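You operate a simulated robot arm through the tools that you are given. There is no shell and no other tool. Be economical: measure what you need, move in short steps, check, and stop when the job is done.

You are at the controls of a simulated robot arm. One attempt, no reset.

Task
Fit the fullest battery in the work light and switch it on.
Fine: tilt the lamp head down and set the dial to high. Set down upright: what you pick out.
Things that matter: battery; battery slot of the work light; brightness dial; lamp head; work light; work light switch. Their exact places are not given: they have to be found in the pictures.

The check looks at the end state, three seconds after you hand in, the way a careful person would. Anything else that was tipped, shoved, dropped, spilled or broken makes it a failure.

Robot
A 7-joint arm with a two-finger gripper, hanging from a carriage that runs on a rail from [0, -1203] to [0, 1277] (x, y) and turns from -5.829 to 6.178 rad about z. Base frame: it is fixed where the carriage stands at the start and does not move with it; the origin is on the floor, on the carriage's upright axis, x ahead of it, y to its left, z up; the surface under the hand at the start is at about z = 888. Lengths are in mm, angles in rad, forces in N, time in s.
With the tool pointing down near the work surface it reaches from about 300 to 740 mm from the robot's upright axis, wherever it stands. Its first joint turns from -2.496 to 2.496 rad. Places, roughly: battery slot of the work light [800, 200, 900]; brightness dial [800, 300, 900]; lamp head [900, 300, 1300]; work light [900, 200, 1100]; work light switch [800, 400, 900]. Payload 1.37 kg.
Tool frame: the origin (TCP) lies between the finger pads and is the grasp point; the fingertips stand 16 mm ahead of it; z points along the fingers, y is the line along which they close. Largest opening 92 mm; the body of the gripper starts 74 mm behind the TCP.
Orientation is that of the tool frame in the base frame, as a unit quaternion [x, y, z, w]. With the fingers straight down and closing along the base's y, the tool's x points along the base's -x, its y along +y and its z along -z.

Tools
- The arm moves only by the tool play_rows. Its argument "motion" is a list of rows, each an object of numbers (a shift or turn left out is 0, a gripper value left out holds the last): "dx", "dy", "dz": the shift along the tool's x, y, z in mm; "wx", "wy", "wz": the turn, a rotation vector about the tool's x, y, z in rad. In form: [{"dx": .., "dy": .., "dz": .., "wx": .., "wy": .., "wz": ..}, ...]. A call has 1 to 10 rows; each row is the pose to reach, as a shift and turn from the pose commanded when the call began, along the tool's axes at that moment. "grip" is the closure, from 0 (fully open) to 1 (shut), set as the call begins (left out, the last holds). Each row takes 0.2 s and may step no farther than 50 mm and 0.15 rad from the row before; otherwise, or with a gripper value out of range, the whole call is refused. Where a pose cannot be reached the arm comes as near as it can. A force on the tool above 50 N (or 10 N above the force at the start of the call, whichever is more), or a blocked arm, ends the call early, and 0.2 s more pass. The fingers move at their own pace and stop on an object; they squeeze with about 22 N. The grip force told is the motor's: it shows also when the fingers shut on nothing. Time passes only in rows, and 0.2 s behind the last, so rows that repeat a pose let the fingers close. The reply holds the time, the measured pose of the TCP, the force on the tool along the base axes, the opening and the grip force, in the units named above and with some noise, with the torque about the TCP (base axes, N m) and any sound that the robot's microphone picked up, and new pictures: "show" is both (left out), scene, wrist or none.
- Cameras (640 x 400 px; columns grow to the right, rows downward): "scene" is now at [304.6, 9.4, 1873.6]; the picture's right is [0.25, -0.97, 0.00], its down [-0.68, -0.17, -0.72] and it looks along [0.69, 0.18, -0.70] (base axes); focal length 286 px, centre (320, 200). "wrist" rides on the gripper at [71, 19, -111] in the tool frame; the picture's right is [-0.26, 0.97, 0.00], its down [-0.78, -0.21, -0.59] and it looks along [-0.57, -0.15, 0.81] (tool axes); focal length 280 px, centre (320, 200).
- lift_body(by): slides the trunk up (or, below 0, down) by that many mm; the arm and the scene camera ride with it, the base frame stays. It gives what a move gives, with no picture.
- steer(legs): drives the robot by 1 to 6 legs, each [ahead, left, turn to the left] in mm, mm and rad, along the robot's own axes; the way and the turn of a leg run together, so that a leg with both is an arc; at most 1500 mm and 3.142 rad a leg. The arm and the cameras ride along, it lands a little off, and it stops where it bumps. It keeps to its track: a leg is cut to what the track allows. It gives what a move gives, and a new picture of the scene camera.
- head_to(pan, tilt): turns the head with the scene camera to pan (to the left, within 2.705 rad either way) and tilt (down, from -0.506 to 1.204), counted from straight ahead of the robot. It gives what a move gives, and a new picture of the scene camera.
- point_at(camera, pixels): there is no depth. For up to 12 entries [column, row, z] of the newest picture of that camera ("zoom" is the newest enlarged one), the place [x, y] in the base frame at which the ray of that pixel passes the height z, good to about 2 mm, but the place of the scene camera against the robot may be out by one fixed shift of up to 25 mm in any direction. The clock stands still meanwhile.
- inspect(camera, box): a new picture of the part [left, top, right, bottom] of that camera's present view, enlarged. The clock stands still meanwhile.
- finish_job(): hands the job in; it is judged then, once.

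Work in short steps. Measure before you move; look again where a grasp or a placing could have gone wrong, and mend it. You have 80 turns and 260 pictures in all, those below and enlarged ones among them. Open the gripper and draw the arm clear of the work before you hand the job in, unless the task says otherwise; then end with one line.

The tools are called after ">>>" as a command line: name --argument value ..., lists and objects as JSON in quotes. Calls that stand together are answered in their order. play_rows: Moves the arm, as the interface text tells. Its arguments: {"type":"object","properties":{"motion":{"type":"array","items":{"type":"object","properties":{"dx":{"type":"number"},"dy":{"type":"number"},"dz":{"type":"number"},"wx":{"type":"number"},"wy":{"type":"number"},"wz":{"type":"number"}}}},"grip":{"type":"number"},"show":{"type":"string","enum":["both","scene","wrist","none"]}},"required":["motion"]} The other tools are called the same way: lift_body (by) slides the trunk up or down; steer (legs) drives the base; head_to (pan, tilt) turns the head that bears the scene camera; point_at (camera, pixels) gives the place at which the rays of pixels pass given heights; inspect (camera, box) takes an enlarged picture of a part of a camera's view; finish_job () hands the job in.

At the start:

```text
time: 0.0
tcp_pos: [676.2, 425.4, 1480.4]
tcp_rot: [0.0, 1.0, 0.001, 0.0]
wrist_force: [-0.1, 0.4, 1.0]
ft_torque: [-0.01, 0.01, 0.03]
grip_width: 92.1
finger_force: 0.1
trunk travel left (down, up): [-531.0, 50.0]
robot x, y, heading: [-0.5, -2.8, 0.003]
head pan, tilt: [0.251, 0.771]
```

scene: 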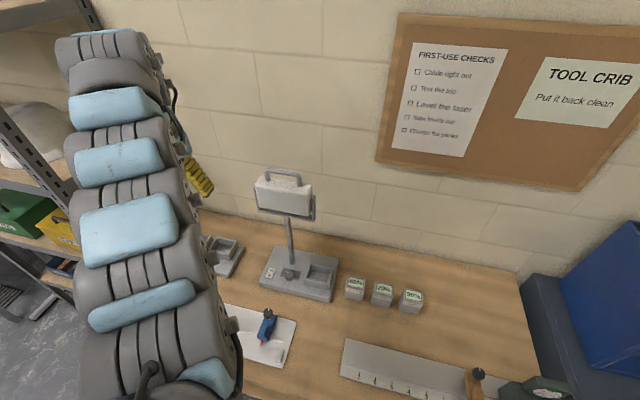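
wrist: 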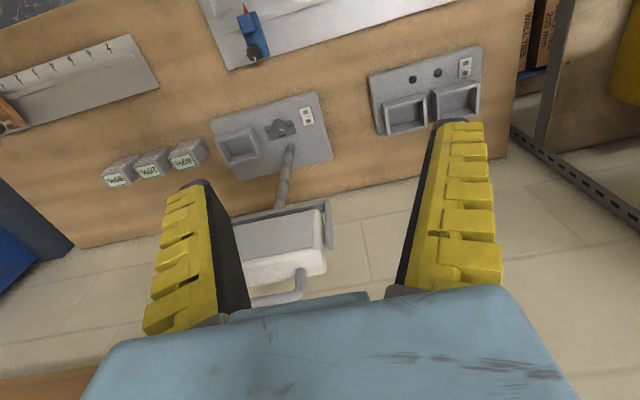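

I see the work light, three batteries with labels, and a charger. I'll enlarge the views to read them.

>>> inspect --camera "scene" --box '[330, 260, 440, 330]'

>>> inspect --camera "scene" --box '[240, 160, 360, 310]'

>>> inspect --camera "wrist" --box '[190, 70, 350, 200]'

>>> inspect --camera "wrist" --box '[90, 120, 220, 200]'

```text
5.71 times, centred on (385, 295) of scene
```

zoom: 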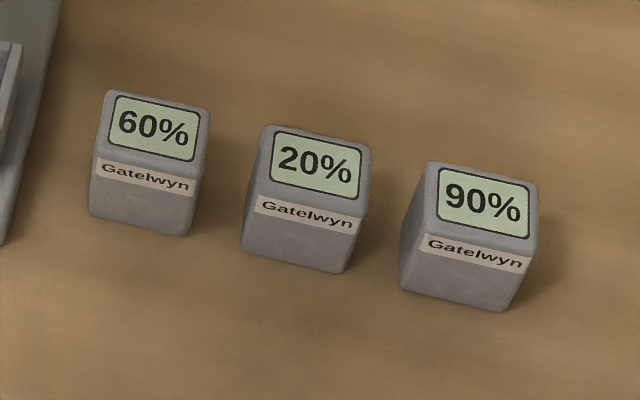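

```text
2.67 times, centred on (300, 235) of scene
```

zoom: 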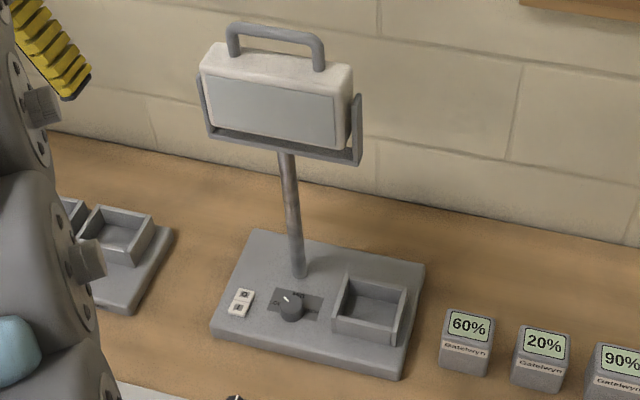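

```text
3.08 times, centred on (270, 135) of wrist
```

zoom: 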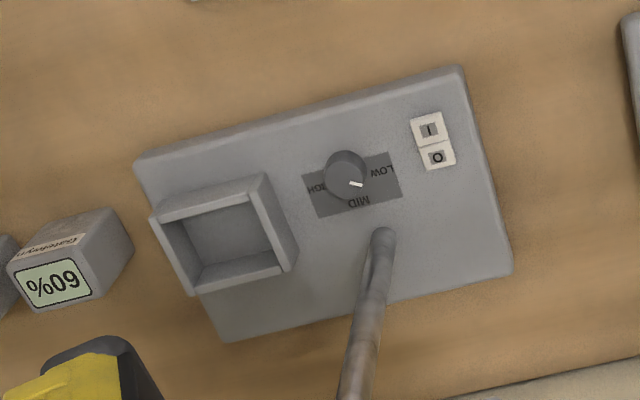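

```text
4.92 times, centred on (155, 160) of wrist
```

zoom: 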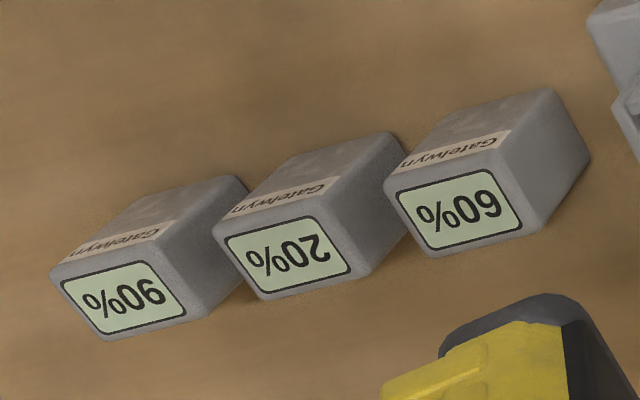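

The 90% battery is the rightmost in the scene and the lamp slot looks empty. I'll measure the batteries, first with the wrist zoom.

>>> point_at --camera "zoom" --pixels '[[52, 270, 940], [150, 255, 940], [187, 312, 940], [103, 340, 940], [240, 178, 888], [250, 280, 888], [125, 300, 950], [125, 300, 930]]'

>>> point_at --camera "wrist" --pixels '[[237, 146, 930], [281, 129, 930], [307, 111, 905], [308, 121, 905], [288, 147, 905], [210, 120, 900], [316, 90, 900], [332, 159, 900], [237, 182, 900]]'

>>> point_at --camera "scene" --pixels '[[411, 295, 940], [382, 288, 940], [355, 282, 940], [291, 271, 915], [322, 272, 930], [271, 271, 905], [290, 264, 900]]'

```text
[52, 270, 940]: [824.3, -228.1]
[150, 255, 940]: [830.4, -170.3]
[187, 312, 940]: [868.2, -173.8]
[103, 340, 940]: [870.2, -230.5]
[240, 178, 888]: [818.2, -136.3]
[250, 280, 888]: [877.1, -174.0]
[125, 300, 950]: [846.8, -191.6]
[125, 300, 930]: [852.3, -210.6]
```

```text
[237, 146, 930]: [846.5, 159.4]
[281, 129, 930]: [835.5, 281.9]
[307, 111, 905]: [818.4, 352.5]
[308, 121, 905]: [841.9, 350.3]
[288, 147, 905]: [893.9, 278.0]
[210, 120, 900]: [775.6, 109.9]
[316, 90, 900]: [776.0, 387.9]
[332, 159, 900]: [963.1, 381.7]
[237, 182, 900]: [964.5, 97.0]
```

```text
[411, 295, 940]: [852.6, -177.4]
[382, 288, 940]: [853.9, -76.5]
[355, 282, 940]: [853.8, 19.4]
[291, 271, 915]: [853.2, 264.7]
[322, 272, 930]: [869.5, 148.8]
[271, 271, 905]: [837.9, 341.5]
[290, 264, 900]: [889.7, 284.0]
```

The batteries sit near x≈850, y≈-190, -80, 20, farther than the nominal reach. I'll check the lamp head height from both cameras before driving.

>>> point_at --camera "scene" --pixels '[[281, 171, 1250], [281, 171, 1300], [281, 171, 1350], [281, 171, 1400], [256, 187, 1200], [256, 187, 1250], [256, 187, 1300], [312, 182, 1300]]'

>>> point_at --camera "wrist" --pixels '[[304, 270, 1250], [304, 270, 1300], [304, 270, 1350], [322, 212, 1250], [322, 212, 1300], [322, 212, 1200]]'

>>> steer --legs '[[0, -620, 0], [0, 430, -0.56]]'

```text
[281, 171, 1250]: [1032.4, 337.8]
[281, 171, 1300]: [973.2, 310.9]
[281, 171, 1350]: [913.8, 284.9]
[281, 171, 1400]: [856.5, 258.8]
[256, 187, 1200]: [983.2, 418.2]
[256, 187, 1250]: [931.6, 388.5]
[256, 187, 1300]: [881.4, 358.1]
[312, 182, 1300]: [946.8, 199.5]
```

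```text
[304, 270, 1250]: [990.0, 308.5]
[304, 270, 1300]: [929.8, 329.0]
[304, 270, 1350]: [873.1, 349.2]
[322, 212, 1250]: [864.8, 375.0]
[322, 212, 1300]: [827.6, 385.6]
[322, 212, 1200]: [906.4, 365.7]
```

```text
time: 5.7
tcp_pos: [799.0, -217.9, 1479.6]
tcp_rot: [0.277, 0.961, 0.0, 0.0]
wrist_force: [0.4, -0.1, -0.9]
ft_torque: [0.02, 0.03, -0.02]
grip_width: 91.9
finger_force: 0.1
trunk travel left (down, up): [-531.0, 50.0]
robot x, y, heading: [1.8, -222.5, -0.563]
head pan, tilt: [0.251, 0.771]
cut short: leg 2
```

scene: 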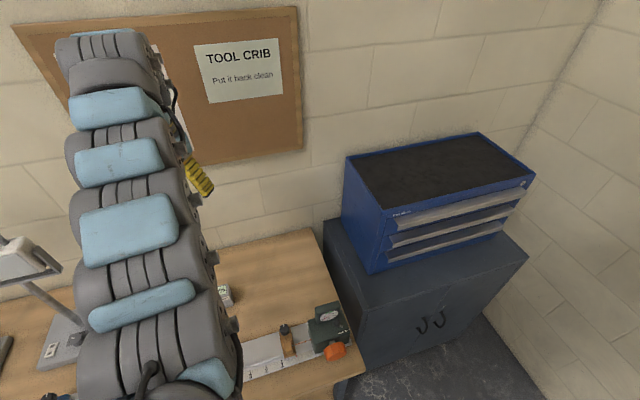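

The hand is now ahead of the robot at (799, -218), clear of the lamp. I'll lower the trunk and square up the tool.

>>> lift_body --by -330

>>> play_rows --motion '[{"wz": -0.14}, {"wz": -0.28}, {"wz": -0.42}, {"wz": -0.56}, {"wz": -0.56}]' --show "both"

```text
time: 9.0
tcp_pos: [799.0, -216.4, 1149.7]
tcp_rot: [0.277, 0.961, 0.0, 0.0]
wrist_force: [-0.1, 0.8, 0.4]
ft_torque: [-0.01, 0.01, 0.01]
grip_width: 92.0
finger_force: 0.1
trunk travel left (down, up): [-201.0, 380.0]
robot x, y, heading: [-0.6, -212.1, -0.565]
head pan, tilt: [0.251, 0.771]
```

```text
time: 10.2
tcp_pos: [798.8, -219.2, 1150.8]
tcp_rot: [0.001, 1.0, 0.0, 0.0]
wrist_force: [0.5, 0.4, 0.2]
ft_torque: [0.0, 0.02, 0.01]
grip_width: 91.9
finger_force: 0.1
trunk travel left (down, up): [-201.0, 380.0]
robot x, y, heading: [-0.5, -215.0, -0.57]
head pan, tilt: [0.251, 0.771]
```

scene: 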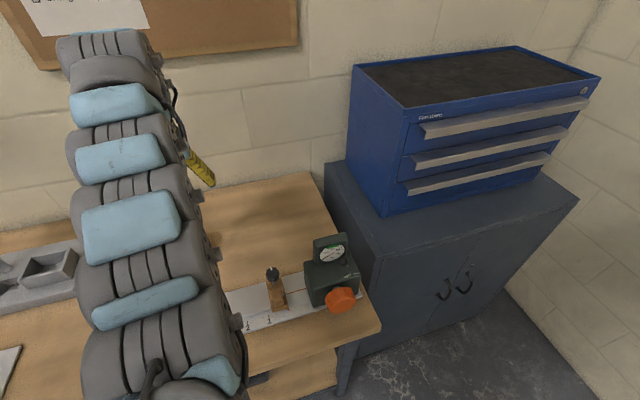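
wrist: 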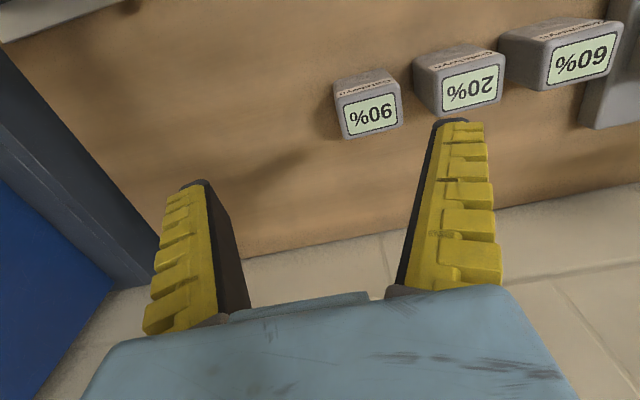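

I'll measure the 90% battery from here at several heights.

>>> inspect --camera "wrist" --box '[310, 50, 430, 150]'

>>> point_at --camera "wrist" --pixels '[[370, 116, 930], [370, 116, 940], [370, 116, 950], [370, 116, 960]]'

```text
4.00 times, centred on (370, 100) of wrist
```

zoom: 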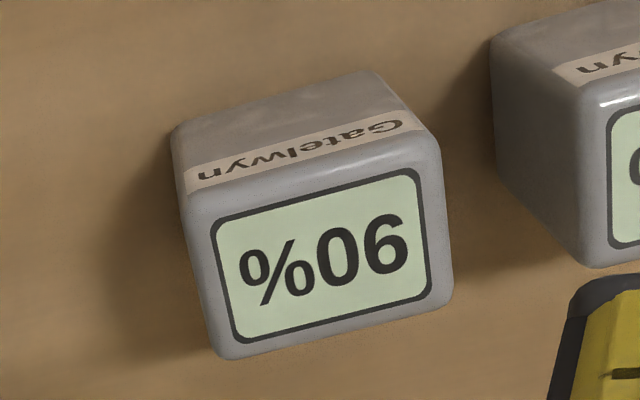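

```text
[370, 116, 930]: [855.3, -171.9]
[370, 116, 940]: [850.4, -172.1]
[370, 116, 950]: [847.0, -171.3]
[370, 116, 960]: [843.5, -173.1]
```

>>> point_at --camera "zoom" --pixels '[[190, 205, 968], [435, 148, 968], [450, 300, 968], [220, 358, 968], [320, 265, 968], [175, 135, 888], [370, 72, 888], [175, 135, 900], [370, 72, 900], [175, 135, 910], [370, 72, 910]]'

```text
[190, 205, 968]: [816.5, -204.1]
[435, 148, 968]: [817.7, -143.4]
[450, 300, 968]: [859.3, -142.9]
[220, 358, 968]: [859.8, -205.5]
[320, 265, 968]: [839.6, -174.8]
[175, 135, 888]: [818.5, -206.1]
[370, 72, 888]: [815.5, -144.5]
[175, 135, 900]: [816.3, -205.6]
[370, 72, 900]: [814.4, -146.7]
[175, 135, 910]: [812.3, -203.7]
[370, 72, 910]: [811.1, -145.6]
```

Battery: x 816–860, y −206…−143, z 888–968; centre (838, −174.5). I'll move above it, checking reach.

>>> play_rows --motion '[{"dx": -20, "dy": 22}, {"dx": -39, "dy": 45}, {"dx": -39, "dy": 45}]' --grip 0 --show "wrist"

```text
time: 11.0
tcp_pos: [797.7, -207.0, 1139.2]
tcp_rot: [0.002, 1.0, 0.0, -0.001]
wrist_force: [-0.9, 0.2, -0.8]
ft_torque: [-0.01, 0.0, -0.02]
grip_width: 91.7
finger_force: 0.1
out of reach, approached as far as the arm can: row 1, 2, 3
trunk travel left (down, up): [-201.0, 380.0]
robot x, y, heading: [0.3, -216.3, -0.561]
head pan, tilt: [0.251, 0.771]
```

wrist: 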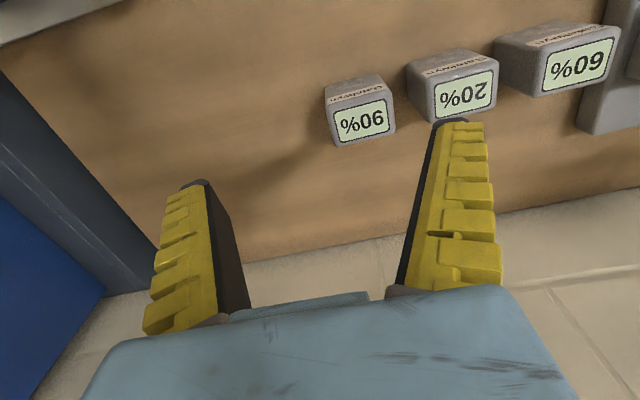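

Limit here near x=798; the arm sagged lower seeking reach, so I'll try extending while moving lower relative to the trunk.

>>> play_rows --motion '[{"dz": 40, "dy": 10}, {"dz": 70, "dy": 32, "dx": -15}, {"dz": 90, "dy": 32, "dx": -40}, {"dz": 90, "dy": 32, "dx": -40}]' --show "none"

```text
time: 12.0
tcp_pos: [810.0, -180.0, 1060.6]
tcp_rot: [0.001, 1.0, 0.001, 0.001]
wrist_force: [0.0, 0.2, 0.4]
ft_torque: [0.03, 0.02, 0.0]
grip_width: 92.0
finger_force: 0.0
out of reach, approached as far as the arm can: row 2, 3, 4
trunk travel left (down, up): [-201.0, 380.0]
robot x, y, heading: [1.4, -216.5, -0.564]
head pan, tilt: [0.251, 0.771]
```

Straight-down maximum is about 816 mm, so I'll pitch the tool outward by 0.25 rad (tilt in the plane of the finger faces) and move above the battery.

>>> play_rows --motion '[{"wy": -0.125}, {"wy": -0.25}, {"wy": -0.25, "dx": -28, "dy": 5.5}, {"wy": -0.25, "dx": -28, "dy": 5.5}]' --show "wrist"

```text
time: 13.0
tcp_pos: [836.1, -172.1, 1059.5]
tcp_rot: [0.0, 0.992, 0.001, 0.124]
wrist_force: [0.2, -0.5, -0.1]
ft_torque: [-0.01, -0.03, -0.01]
grip_width: 91.9
finger_force: 0.0
trunk travel left (down, up): [-201.0, 380.0]
robot x, y, heading: [0.5, -217.1, -0.558]
head pan, tilt: [0.251, 0.771]
```

wrist: 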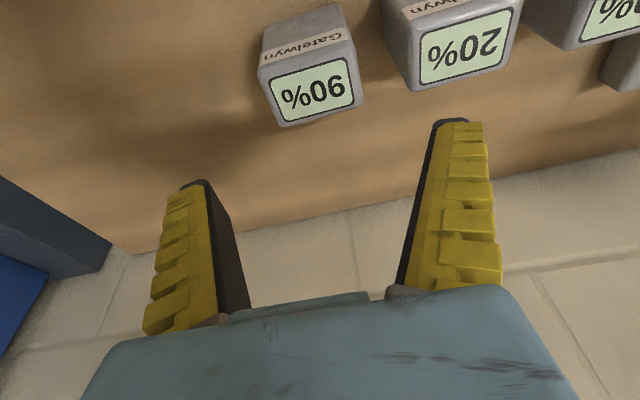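

Tilt is outward and reach is fine. Check the label-centre position (313,92) and edges at z=968.

>>> point_at --camera "wrist" --pixels '[[314, 91, 968], [260, 72, 968], [353, 48, 968], [361, 103, 968], [281, 126, 968], [383, 25, 968], [410, 89, 968]]'

```text
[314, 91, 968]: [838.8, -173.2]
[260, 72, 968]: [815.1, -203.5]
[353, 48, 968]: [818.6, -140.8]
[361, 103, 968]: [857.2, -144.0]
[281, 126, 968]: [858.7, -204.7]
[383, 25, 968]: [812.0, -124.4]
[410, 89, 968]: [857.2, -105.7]
```

Centre confirmed (838, −173.5). Partly close to 78 mm for clearance to the 20% neighbour and descend to z≈945.

>>> play_rows --motion '[{"dx": 1, "dy": -1.4, "dz": 5}, {"dx": 10, "dy": -1.4, "dz": 45}, {"dx": 19, "dy": -1.4, "dz": 80}, {"dx": 26.2, "dy": -1.4, "dz": 111.4}, {"dx": 26.2, "dy": -1.4, "dz": 111.4}]' --grip 0.15 --show "wrist"

```text
time: 14.2
tcp_pos: [837.3, -175.6, 948.3]
tcp_rot: [0.0, 0.992, 0.001, 0.124]
wrist_force: [0.7, 0.2, 0.3]
ft_torque: [-0.04, -0.03, -0.03]
grip_width: 80.6
finger_force: 1.6
trunk travel left (down, up): [-201.0, 380.0]
robot x, y, heading: [1.8, -215.9, -0.562]
head pan, tilt: [0.251, 0.771]
```

wrist: 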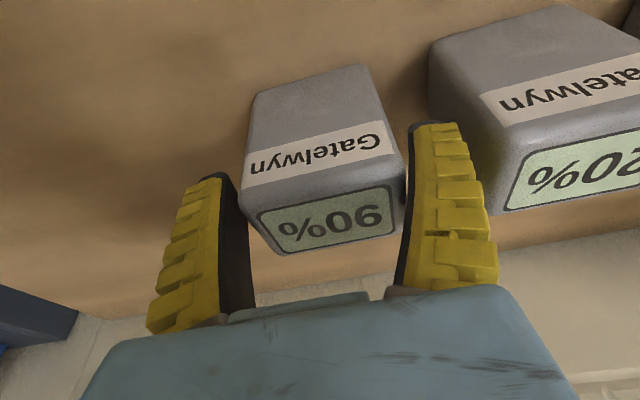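

Fingers straddle the battery. Close, then lift.

>>> play_rows --motion '[{}, {}, {}]' --grip 1 --show "none"

>>> play_rows --motion '[{"dx": -7, "dz": -29}, {"dx": -15, "dz": -58}, {"dx": -25, "dz": -97}, {"dx": -25, "dz": -97}]' --show "wrist"

```text
time: 15.0
tcp_pos: [836.9, -176.9, 946.8]
tcp_rot: [0.002, 0.992, -0.001, 0.125]
wrist_force: [-1.0, -0.6, 0.5]
ft_torque: [0.02, 0.04, -0.02]
grip_width: 69.8
finger_force: 22.3
trunk travel left (down, up): [-201.0, 380.0]
robot x, y, heading: [1.9, -218.8, -0.562]
head pan, tilt: [0.251, 0.771]
```

```text
time: 16.0
tcp_pos: [838.6, -175.4, 1047.3]
tcp_rot: [0.001, 0.992, 0.0, 0.124]
wrist_force: [0.0, -0.2, -0.3]
ft_torque: [0.01, 0.0, 0.04]
grip_width: 0.0
finger_force: 22.3
trunk travel left (down, up): [-201.0, 380.0]
robot x, y, heading: [-4.8, -219.5, -0.56]
head pan, tilt: [0.251, 0.771]
```

wrist: 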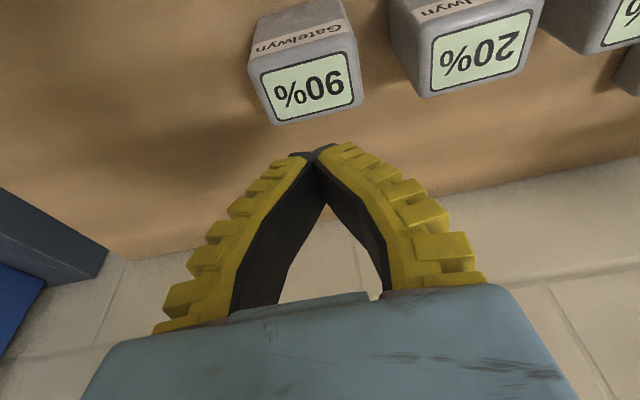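

The fingers slipped off (width 69.8 while holding, then 0). I'll check whether the battery moved and examine it.

>>> inspect --camera "wrist" --box '[220, 0, 400, 140]'

>>> point_at --camera "wrist" --pixels '[[308, 86, 968], [250, 67, 968], [354, 40, 968], [362, 100, 968], [272, 124, 968], [257, 14, 888], [337, 0, 888]]'

```text
2.86 times, centred on (310, 70) of wrist
```

zoom: 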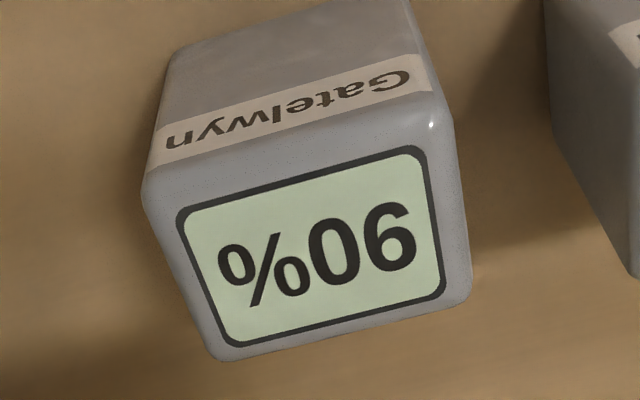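

```text
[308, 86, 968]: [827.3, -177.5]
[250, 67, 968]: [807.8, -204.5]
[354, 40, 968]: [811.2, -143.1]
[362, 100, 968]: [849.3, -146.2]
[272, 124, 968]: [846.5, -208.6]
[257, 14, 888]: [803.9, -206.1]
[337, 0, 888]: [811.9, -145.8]
```

The battery is still upright but moved about 9 mm toward −x. The fingers seem to change angle as they close; I'll look at them at ~64 mm and ~46 mm openings.

>>> play_rows --motion '[{}, {}, {}, {}]' --grip 0.3 --show "wrist"

>>> play_rows --motion '[{}, {}, {}]' --grip 0.52 --show "wrist"

```text
time: 17.0
tcp_pos: [838.9, -177.0, 1046.9]
tcp_rot: [0.002, 0.992, 0.0, 0.125]
wrist_force: [-0.7, -0.2, -0.7]
ft_torque: [0.02, 0.02, 0.0]
grip_width: 66.8
finger_force: 1.1
trunk travel left (down, up): [-201.0, 380.0]
robot x, y, heading: [0.8, -219.0, -0.561]
head pan, tilt: [0.251, 0.771]
```

wrist: 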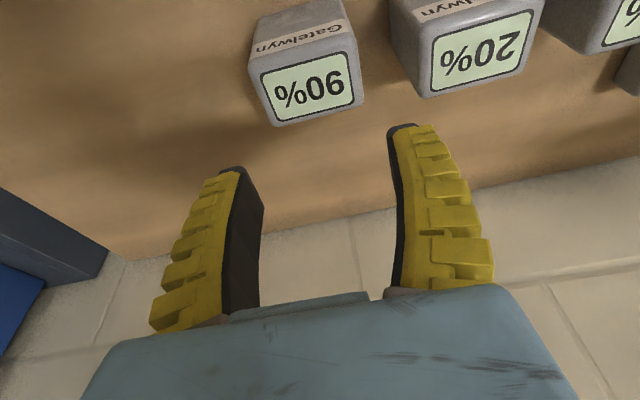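

```text
time: 17.8
tcp_pos: [837.5, -176.6, 1047.0]
tcp_rot: [0.002, 0.992, -0.001, 0.124]
wrist_force: [0.0, -0.5, 0.0]
ft_torque: [0.01, 0.01, 0.0]
grip_width: 47.0
finger_force: 2.8
trunk travel left (down, up): [-201.0, 380.0]
robot x, y, heading: [0.3, -212.2, -0.565]
head pan, tilt: [0.251, 0.771]
```

wrist: 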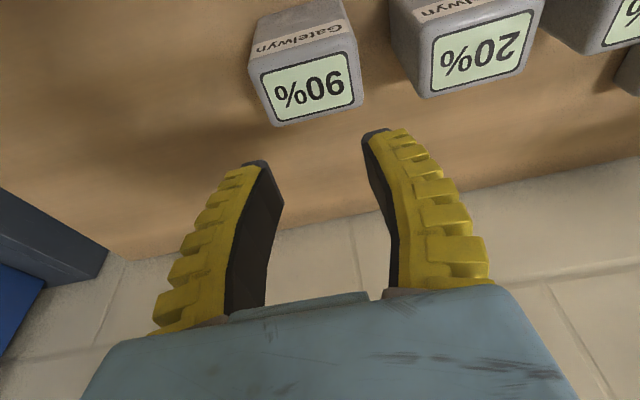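

The fingers are flexible and curl inward, so contact is at the tips only. I'll retry: reopen, centre the tips on the battery (tip x=828), go slightly deeper.

>>> play_rows --motion '[{"dx": 13.1, "dz": -3.3, "dy": 1}, {"dx": 13.1, "dz": -3.3, "dy": 1}, {"dx": 20, "dz": 24, "dy": 1}, {"dx": 27, "dz": 51, "dy": 1}, {"dx": 34, "dz": 78, "dy": 1}, {"dx": 40.4, "dz": 104.3, "dy": 1}, {"dx": 40.4, "dz": 104.3, "dy": 1}]' --grip 0.08 --show "wrist"

>>> play_rows --motion '[{}, {}, {}, {}, {}]' --grip 1 --show "wrist"

```text
time: 19.4
tcp_pos: [824.3, -174.9, 936.5]
tcp_rot: [0.001, 0.992, 0.0, 0.125]
wrist_force: [0.4, 0.2, -0.3]
ft_torque: [0.0, 0.01, 0.03]
grip_width: 85.8
finger_force: 0.6
trunk travel left (down, up): [-201.0, 380.0]
robot x, y, heading: [2.2, -218.5, -0.561]
head pan, tilt: [0.251, 0.771]
```

wrist: 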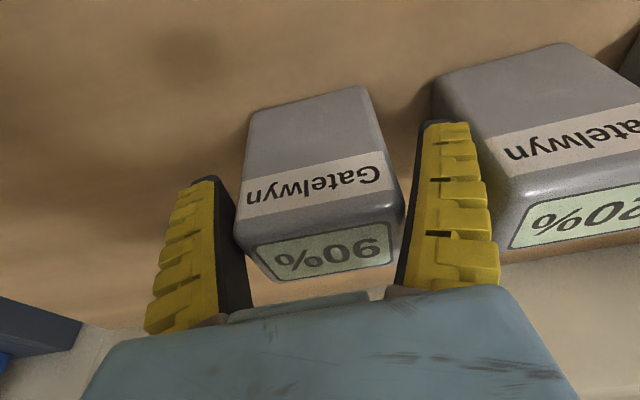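

```text
time: 20.6
tcp_pos: [824.0, -175.2, 934.8]
tcp_rot: [0.001, 0.992, 0.0, 0.124]
wrist_force: [-2.5, -1.9, 3.8]
ft_torque: [-0.38, 0.03, -0.09]
grip_width: 69.2
finger_force: 21.9
trunk travel left (down, up): [-201.0, 380.0]
robot x, y, heading: [1.5, -221.3, -0.563]
head pan, tilt: [0.251, 0.771]
```

wrist: 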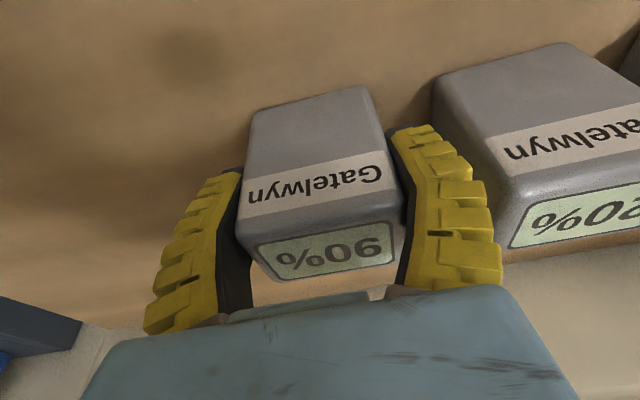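

Now grip shows 69.2 with 22 N and torque. Lift slowly by 20 mm and check.

>>> play_rows --motion '[{"dx": -0.7, "dz": -3}, {"dx": -1.7, "dz": -7}, {"dx": -3, "dz": -12}, {"dx": -5, "dz": -19.4}, {"dx": -5, "dz": -19.4}]' --show "wrist"

```text
time: 21.8
tcp_pos: [825.5, -173.8, 954.4]
tcp_rot: [0.0, 0.992, 0.0, 0.125]
wrist_force: [0.5, 0.4, -4.1]
ft_torque: [-0.01, 0.05, -0.06]
grip_width: 68.7
finger_force: 22.0
trunk travel left (down, up): [-201.0, 380.0]
robot x, y, heading: [-1.7, -214.3, -0.562]
head pan, tilt: [0.251, 0.771]
```

wrist: 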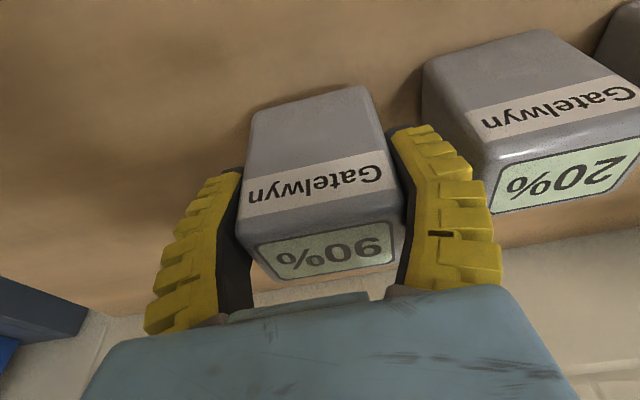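

Lifted (about 4 N, roughly 0.45 kg). Raise slowly to z≈1060.

>>> play_rows --motion '[{"dx": -2, "dz": -8}, {"dx": -5, "dz": -20}, {"dx": -9, "dz": -35}, {"dx": -13, "dz": -51}, {"dx": -17, "dz": -67}, {"dx": -21, "dz": -83}, {"dx": -25, "dz": -97}, {"dx": -26, "dz": -102}, {"dx": -26, "dz": -102}]' --show "none"

>>> steer --legs '[[-112, 178, 0]]'

>>> play_rows --motion '[{}]' --show "wrist"

```text
time: 23.8
tcp_pos: [824.7, -174.6, 1061.5]
tcp_rot: [0.002, 0.992, 0.0, 0.124]
wrist_force: [0.6, 0.1, -3.9]
ft_torque: [-0.02, 0.01, -0.02]
grip_width: 68.6
finger_force: 22.2
trunk travel left (down, up): [-201.0, 380.0]
robot x, y, heading: [4.2, -220.1, -0.565]
head pan, tilt: [0.251, 0.771]
```

```text
time: 25.4
tcp_pos: [824.6, 36.9, 1061.0]
tcp_rot: [0.001, 0.992, 0.0, 0.125]
wrist_force: [0.6, 1.5, -4.0]
ft_torque: [0.03, 0.01, -0.01]
grip_width: 68.9
finger_force: 21.8
trunk travel left (down, up): [-201.0, 380.0]
robot x, y, heading: [-2.1, -7.3, -0.558]
head pan, tilt: [0.251, 0.771]
```

scene: 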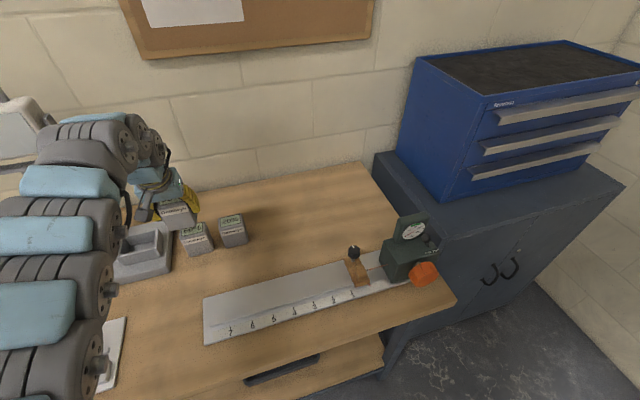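

```text
time: 25.8
tcp_pos: [824.9, 36.5, 1060.4]
tcp_rot: [0.001, 0.992, -0.001, 0.124]
wrist_force: [0.5, 0.4, -4.2]
ft_torque: [-0.01, 0.04, 0.07]
grip_width: 68.7
finger_force: 22.0
trunk travel left (down, up): [-201.0, 380.0]
robot x, y, heading: [0.4, -6.3, -0.557]
head pan, tilt: [0.251, 0.771]
```

wrist: 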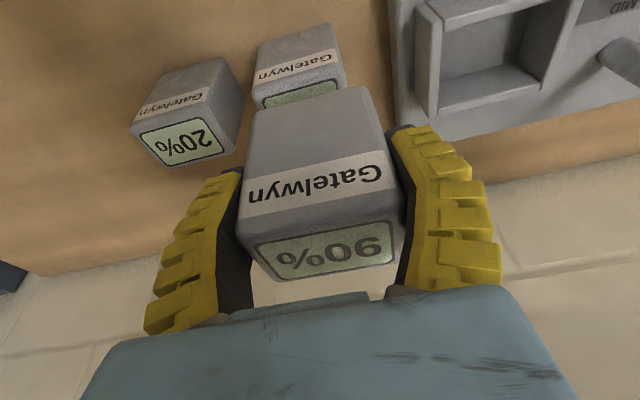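

The slot is visible at upper right. Enlarge it.

>>> inspect --camera "wrist" --box '[380, 0, 640, 160]'

```text
2.46 times, centred on (510, 80) of wrist
```

zoom: 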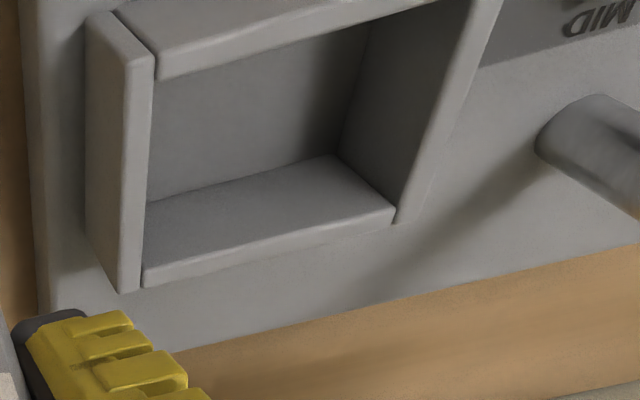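

>>> point_at --camera "zoom" --pixels '[[155, 80, 930], [142, 270, 930], [395, 212, 930], [155, 80, 945], [142, 270, 945], [395, 212, 945], [147, 205, 910], [335, 155, 910], [147, 205, 900], [335, 155, 900], [50, 310, 905], [185, 350, 888]]'

>>> steer --legs '[[-26, 42, 0]]'

>>> inspect --camera "wrist" --box '[330, 0, 560, 140]'

```text
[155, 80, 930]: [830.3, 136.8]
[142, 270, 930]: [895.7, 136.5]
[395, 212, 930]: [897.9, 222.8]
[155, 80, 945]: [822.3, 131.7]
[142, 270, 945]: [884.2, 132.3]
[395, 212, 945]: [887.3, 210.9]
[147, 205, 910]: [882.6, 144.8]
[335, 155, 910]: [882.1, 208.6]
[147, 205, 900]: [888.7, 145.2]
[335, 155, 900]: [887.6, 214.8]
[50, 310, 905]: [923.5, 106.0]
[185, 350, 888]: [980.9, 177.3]
```

```text
time: 26.7
tcp_pos: [824.1, 86.2, 1061.0]
tcp_rot: [0.0, 0.992, 0.0, 0.125]
wrist_force: [0.5, -0.1, -4.4]
ft_torque: [-0.01, 0.03, 0.02]
grip_width: 68.6
finger_force: 21.9
trunk travel left (down, up): [-201.0, 380.0]
robot x, y, heading: [0.8, 43.6, -0.564]
head pan, tilt: [0.251, 0.771]
```

scene: 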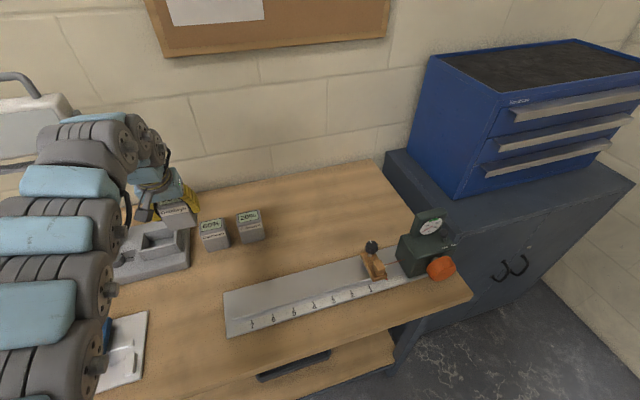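

```text
2.78 times, centred on (445, 70) of wrist
```

zoom: 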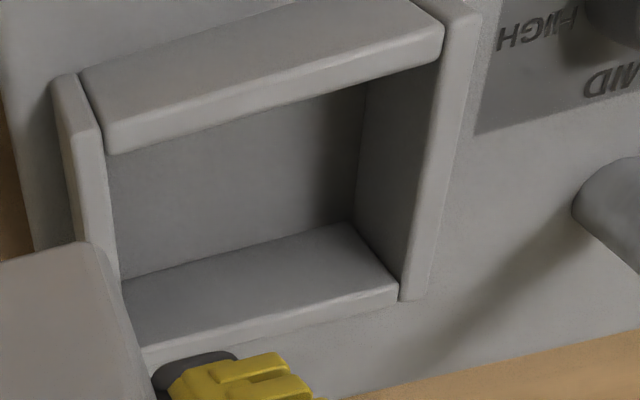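

>>> point_at --camera "zoom" --pixels '[[107, 152, 930], [442, 56, 930], [397, 285, 930], [107, 152, 950], [442, 56, 950], [397, 285, 950], [345, 223, 900], [345, 223, 910], [122, 280, 900], [122, 280, 910], [80, 78, 930], [430, 298, 930]]'

```text
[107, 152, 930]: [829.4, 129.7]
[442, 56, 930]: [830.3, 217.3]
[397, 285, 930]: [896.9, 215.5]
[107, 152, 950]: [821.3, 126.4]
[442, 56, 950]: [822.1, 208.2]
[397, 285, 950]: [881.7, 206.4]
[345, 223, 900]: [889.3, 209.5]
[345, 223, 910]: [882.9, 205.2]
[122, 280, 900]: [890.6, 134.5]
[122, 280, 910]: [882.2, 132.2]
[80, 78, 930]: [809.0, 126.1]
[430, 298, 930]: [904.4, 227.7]
```

Rim height is ambiguous (≈950–970). I'll raise the trunk 120 mm for a vertical baseline and look again.

>>> lift_body --by 120

>>> inspect --camera "wrist" --box '[330, 0, 560, 140]'

```text
time: 28.2
tcp_pos: [824.6, 85.3, 1181.2]
tcp_rot: [0.001, 0.992, 0.0, 0.124]
wrist_force: [0.5, -0.5, -4.2]
ft_torque: [0.0, 0.04, -0.01]
grip_width: 68.6
finger_force: 21.9
trunk travel left (down, up): [-321.0, 260.0]
robot x, y, heading: [-1.4, 42.2, -0.555]
head pan, tilt: [0.251, 0.771]
```

```text
2.78 times, centred on (445, 70) of wrist
```

zoom: 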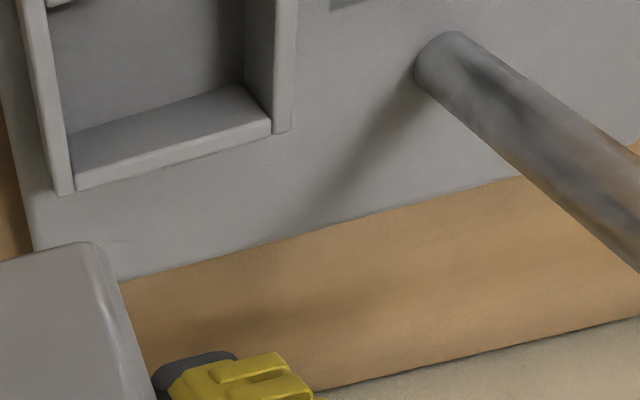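

>>> point_at --camera "zoom" --pixels '[[271, 120, 930], [271, 120, 950], [271, 120, 970], [75, 180, 930], [75, 180, 950], [48, 5, 930], [48, 5, 950], [240, 85, 900], [240, 85, 920], [67, 136, 900], [67, 136, 920], [290, 128, 950]]'

```text
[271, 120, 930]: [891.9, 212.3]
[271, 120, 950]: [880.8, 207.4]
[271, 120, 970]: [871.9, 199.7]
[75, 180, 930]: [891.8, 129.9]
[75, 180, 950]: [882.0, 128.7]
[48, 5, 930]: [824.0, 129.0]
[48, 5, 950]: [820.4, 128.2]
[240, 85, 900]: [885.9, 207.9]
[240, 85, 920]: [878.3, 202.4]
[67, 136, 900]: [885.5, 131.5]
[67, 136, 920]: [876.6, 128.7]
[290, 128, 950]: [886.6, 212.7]
```

Rim z≈952, floor z≈913, interior x 820–880, y 127–206; centre (850, 167). Before going in, check the held battery's pose and look at the lamp head position by panning the head.

>>> point_at --camera "wrist" --pixels '[[256, 248, 1214], [392, 222, 1214], [398, 262, 1214], [270, 282, 1214], [250, 113, 1134], [365, 86, 1134]]'

>>> head_to --pan 0.9 --tilt 0.6

```text
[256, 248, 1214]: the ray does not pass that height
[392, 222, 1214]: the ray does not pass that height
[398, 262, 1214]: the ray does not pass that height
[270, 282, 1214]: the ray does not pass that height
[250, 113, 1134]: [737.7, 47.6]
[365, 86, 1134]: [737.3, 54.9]
```

```text
time: 29.3
tcp_pos: [825.7, 85.4, 1181.7]
tcp_rot: [0.0, 0.992, 0.0, 0.125]
wrist_force: [0.7, 0.3, -5.3]
ft_torque: [-0.03, 0.01, 0.0]
grip_width: 68.8
finger_force: 21.7
trunk travel left (down, up): [-321.0, 260.0]
robot x, y, heading: [1.4, 42.9, -0.564]
head pan, tilt: [0.901, 0.6]
```

scene: 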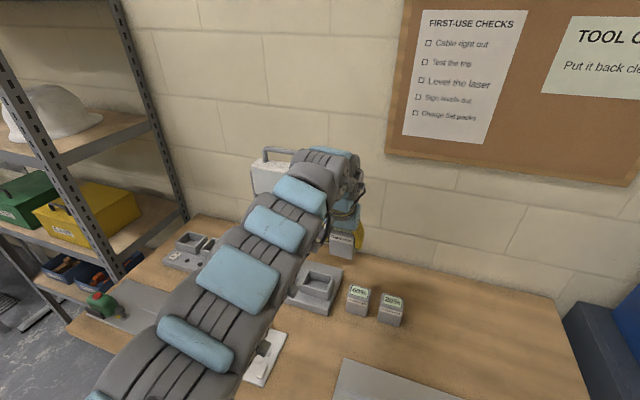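

Those pixels belong to an older wrist picture taken at TCP (824.9, 36.5, 1060.4); redo with matching heights (top ≈1093, bottom ≈1013).

>>> point_at --camera "wrist" --pixels '[[250, 240, 1093], [395, 222, 1093], [398, 262, 1093], [270, 280, 1093], [250, 113, 1014], [365, 86, 1014]]'

>>> inspect --camera "scene" --box '[230, 130, 410, 320]'

```text
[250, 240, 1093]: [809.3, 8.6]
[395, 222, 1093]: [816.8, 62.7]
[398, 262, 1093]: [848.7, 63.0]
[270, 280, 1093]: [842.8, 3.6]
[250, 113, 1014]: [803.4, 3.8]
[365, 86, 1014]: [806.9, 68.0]
```

```text
2.11 times, centred on (320, 225) of scene
```

zoom: 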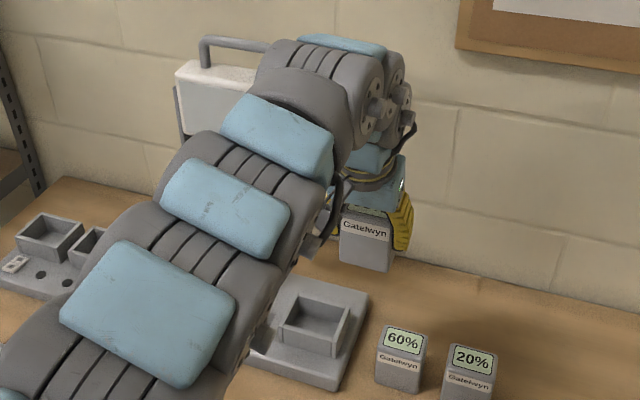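

Battery in hand is upright with centre ≈ TCP +4 mm in x. Lamp head front works out at x≈890+, z 1200–1300, so the wrist clears. Lower the trunk back and drive left 81 mm.

>>> lift_body --by -120

>>> steer --legs '[[-42, 68, 0]]'

>>> play_rows --motion '[{}]' --show "wrist"

```text
time: 30.8
tcp_pos: [826.4, 85.3, 1061.8]
tcp_rot: [0.001, 0.992, 0.0, 0.125]
wrist_force: [0.5, 0.0, -4.6]
ft_torque: [-0.01, 0.04, -0.06]
grip_width: 68.8
finger_force: 21.9
trunk travel left (down, up): [-201.0, 380.0]
robot x, y, heading: [-0.8, 41.7, -0.561]
head pan, tilt: [0.901, 0.6]
```

```text
time: 31.8
tcp_pos: [824.2, 166.1, 1061.9]
tcp_rot: [0.0, 0.992, 0.0, 0.124]
wrist_force: [-0.7, 0.2, -4.2]
ft_torque: [-0.04, 0.02, -0.04]
grip_width: 68.5
finger_force: 22.0
trunk travel left (down, up): [-201.0, 380.0]
robot x, y, heading: [2.9, 124.6, -0.564]
head pan, tilt: [0.901, 0.6]
```

scene: 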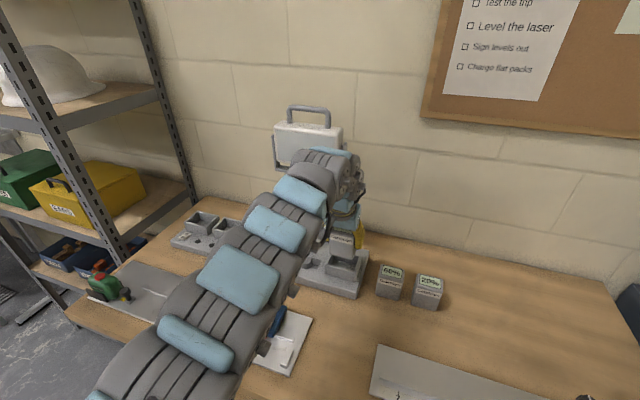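

```text
time: 32.2
tcp_pos: [826.2, 167.0, 1060.8]
tcp_rot: [0.0, 0.992, 0.0, 0.125]
wrist_force: [-0.3, 0.1, -3.9]
ft_torque: [0.03, 0.06, 0.03]
grip_width: 68.6
finger_force: 22.1
trunk travel left (down, up): [-201.0, 380.0]
robot x, y, heading: [-0.2, 126.7, -0.563]
head pan, tilt: [0.901, 0.6]
```

wrist: 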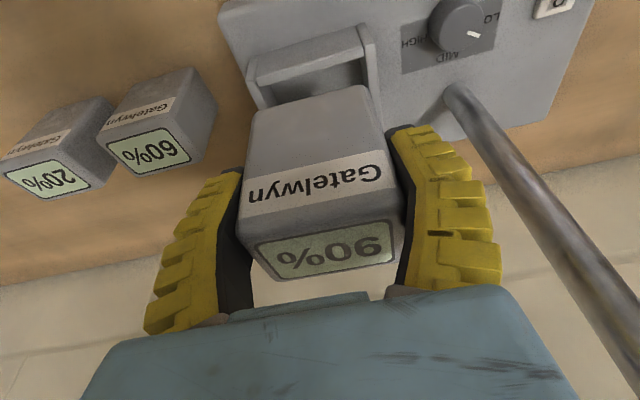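

Aligned in y (167). Move forward 20.5 mm, down 50 mm, and look.

>>> play_rows --motion '[{"dx": -10, "dz": 2.5}, {"dx": -19.9, "dz": 5}, {"dx": -14, "dz": 28}, {"dx": -7.6, "dz": 53.5}, {"dx": -7.6, "dz": 53.5}]' --show "both"

>>> inspect --camera "scene" --box '[280, 200, 400, 310]'

```text
time: 33.4
tcp_pos: [846.4, 165.5, 1011.7]
tcp_rot: [0.001, 0.992, 0.0, 0.124]
wrist_force: [0.8, 0.5, -4.5]
ft_torque: [-0.03, 0.02, 0.03]
grip_width: 68.5
finger_force: 21.6
trunk travel left (down, up): [-201.0, 380.0]
robot x, y, heading: [1.2, 121.9, -0.559]
head pan, tilt: [0.901, 0.6]
```

scene: 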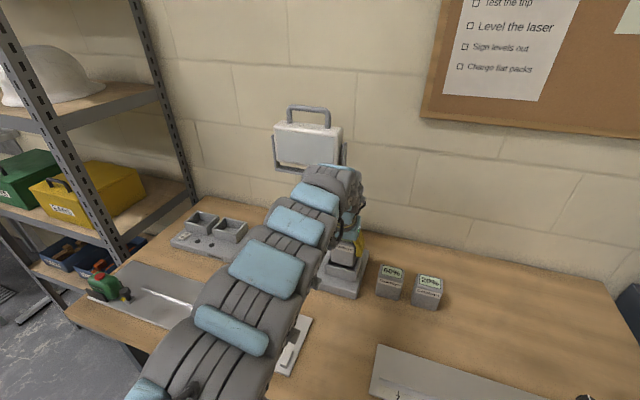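
wrist: 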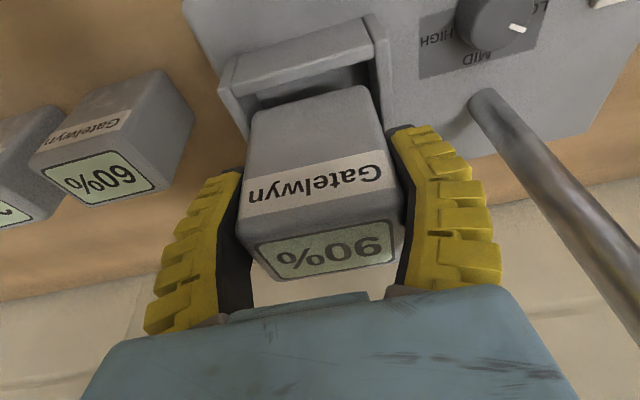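

```text
3.64 times, centred on (340, 255) of scene
```

zoom: 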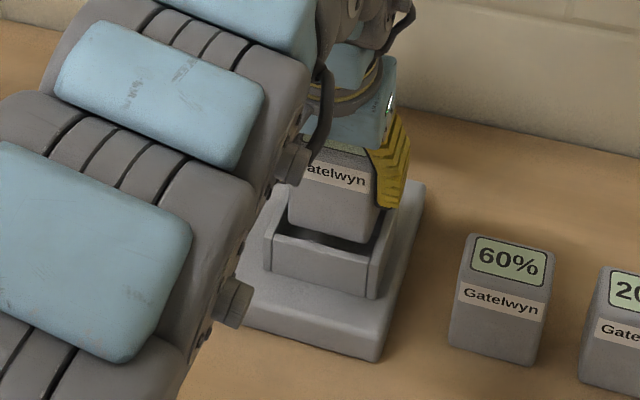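

Battery is just above the slot. Verify rim inner corners relative to it from the wrist picture.

>>> inspect --camera "wrist" --box '[200, 0, 420, 140]'

>>> point_at --camera "wrist" --pixels '[[237, 96, 952], [374, 44, 952], [250, 113, 965], [365, 86, 965]]'

```text
2.86 times, centred on (310, 70) of wrist
```

zoom: 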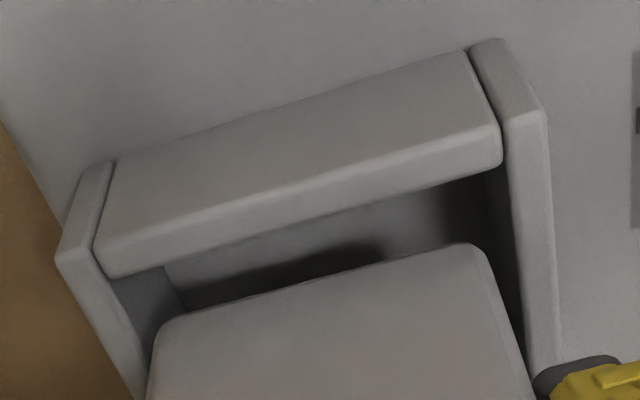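

```text
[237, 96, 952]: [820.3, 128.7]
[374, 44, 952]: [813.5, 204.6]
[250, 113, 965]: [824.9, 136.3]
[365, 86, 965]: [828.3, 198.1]
```

Battery is within the slot opening (y 136–198 inside 128–205; x 826–870 inside 820–880). Descend 40 mm to just above the floor, tips above the rim.

>>> play_rows --motion '[{"dx": 2, "dz": 9}, {"dx": 4.5, "dz": 18}, {"dx": 7, "dz": 27}, {"dx": 9.8, "dz": 38.5}, {"dx": 9.8, "dz": 38.5}]' --show "wrist"

>>> inspect --camera "scene" --box '[280, 200, 400, 310]'

```text
time: 34.6
tcp_pos: [845.7, 166.5, 971.5]
tcp_rot: [0.001, 0.992, 0.0, 0.124]
wrist_force: [-1.3, -0.6, -0.1]
ft_torque: [-0.01, -0.01, -0.04]
grip_width: 68.6
finger_force: 21.9
trunk travel left (down, up): [-201.0, 380.0]
robot x, y, heading: [2.0, 121.9, -0.564]
head pan, tilt: [0.901, 0.6]
```

wrist: 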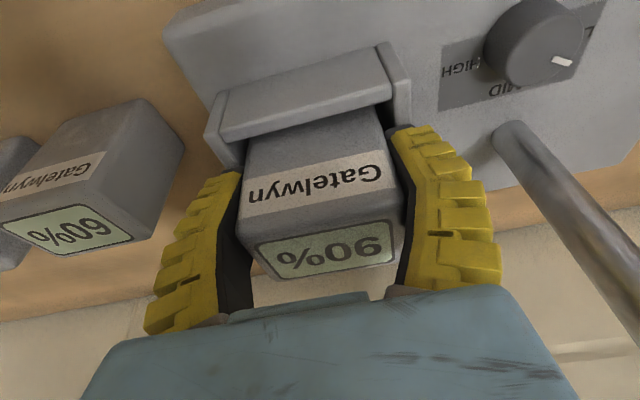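

```text
3.64 times, centred on (340, 255) of scene
```

zoom: 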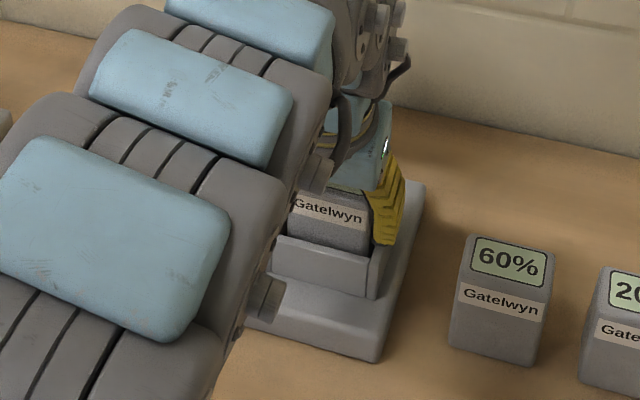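

The weight is now supported (force ≈0) and the battery is inside the walls. Release and look.

>>> play_rows --motion '[{}, {}, {}]' --grip 0.05 --show "wrist"

>>> inspect --camera "scene" --box '[280, 200, 400, 310]'

```text
time: 35.4
tcp_pos: [846.0, 166.5, 972.5]
tcp_rot: [0.0, 0.992, 0.001, 0.125]
wrist_force: [0.2, 0.1, 1.5]
ft_torque: [-0.03, -0.02, 0.01]
grip_width: 87.9
finger_force: 0.4
trunk travel left (down, up): [-201.0, 380.0]
robot x, y, heading: [0.9, 120.3, -0.561]
head pan, tilt: [0.901, 0.6]
```

wrist: 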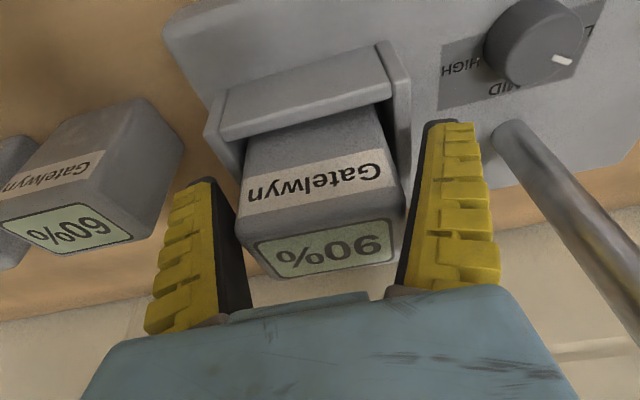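

```text
3.64 times, centred on (340, 255) of scene
```

zoom: 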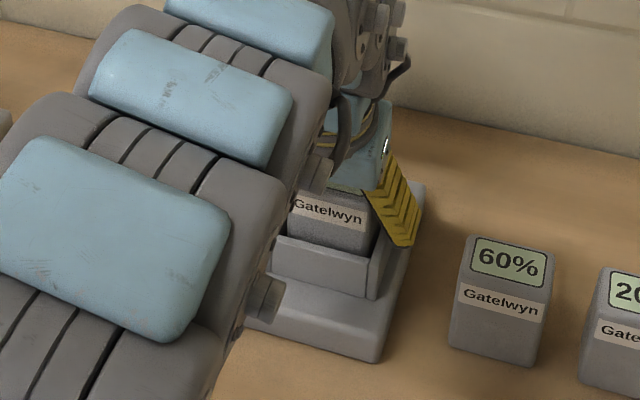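

Released with almost no drop. Withdraw up 130 mm and inspect.

>>> play_rows --motion '[{"dx": -3, "dz": -12}, {"dx": -8, "dz": -32}, {"dx": -16, "dz": -63}, {"dx": -24, "dz": -95}, {"dx": -32, "dz": -126}, {"dx": -32, "dz": -126}]' --grip 0.05 --show "wrist"

>>> inspect --camera "scene" --box '[250, 90, 430, 310]'

```text
time: 36.8
tcp_pos: [845.6, 164.5, 1102.6]
tcp_rot: [-0.001, 0.992, 0.0, 0.124]
wrist_force: [0.2, -0.2, 0.2]
ft_torque: [-0.03, 0.01, -0.02]
grip_width: 87.7
finger_force: 0.8
trunk travel left (down, up): [-201.0, 380.0]
robot x, y, heading: [3.5, 125.0, -0.563]
head pan, tilt: [0.901, 0.6]
```

wrist: 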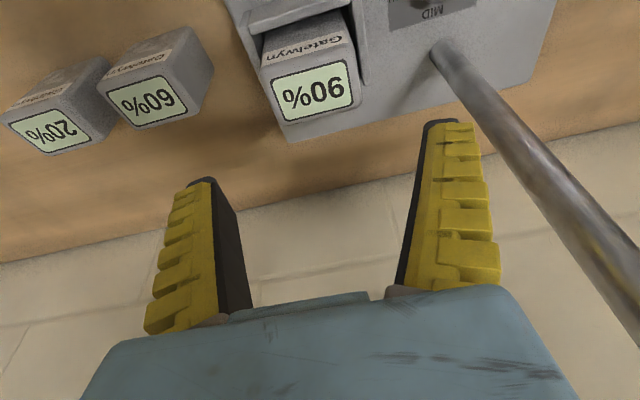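

```text
1.82 times, centred on (340, 200) of scene
```

zoom: 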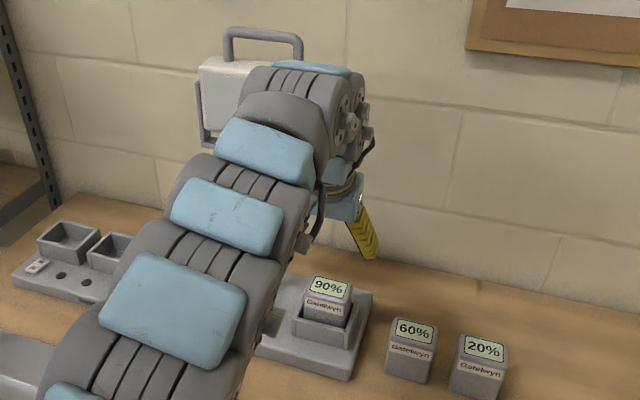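

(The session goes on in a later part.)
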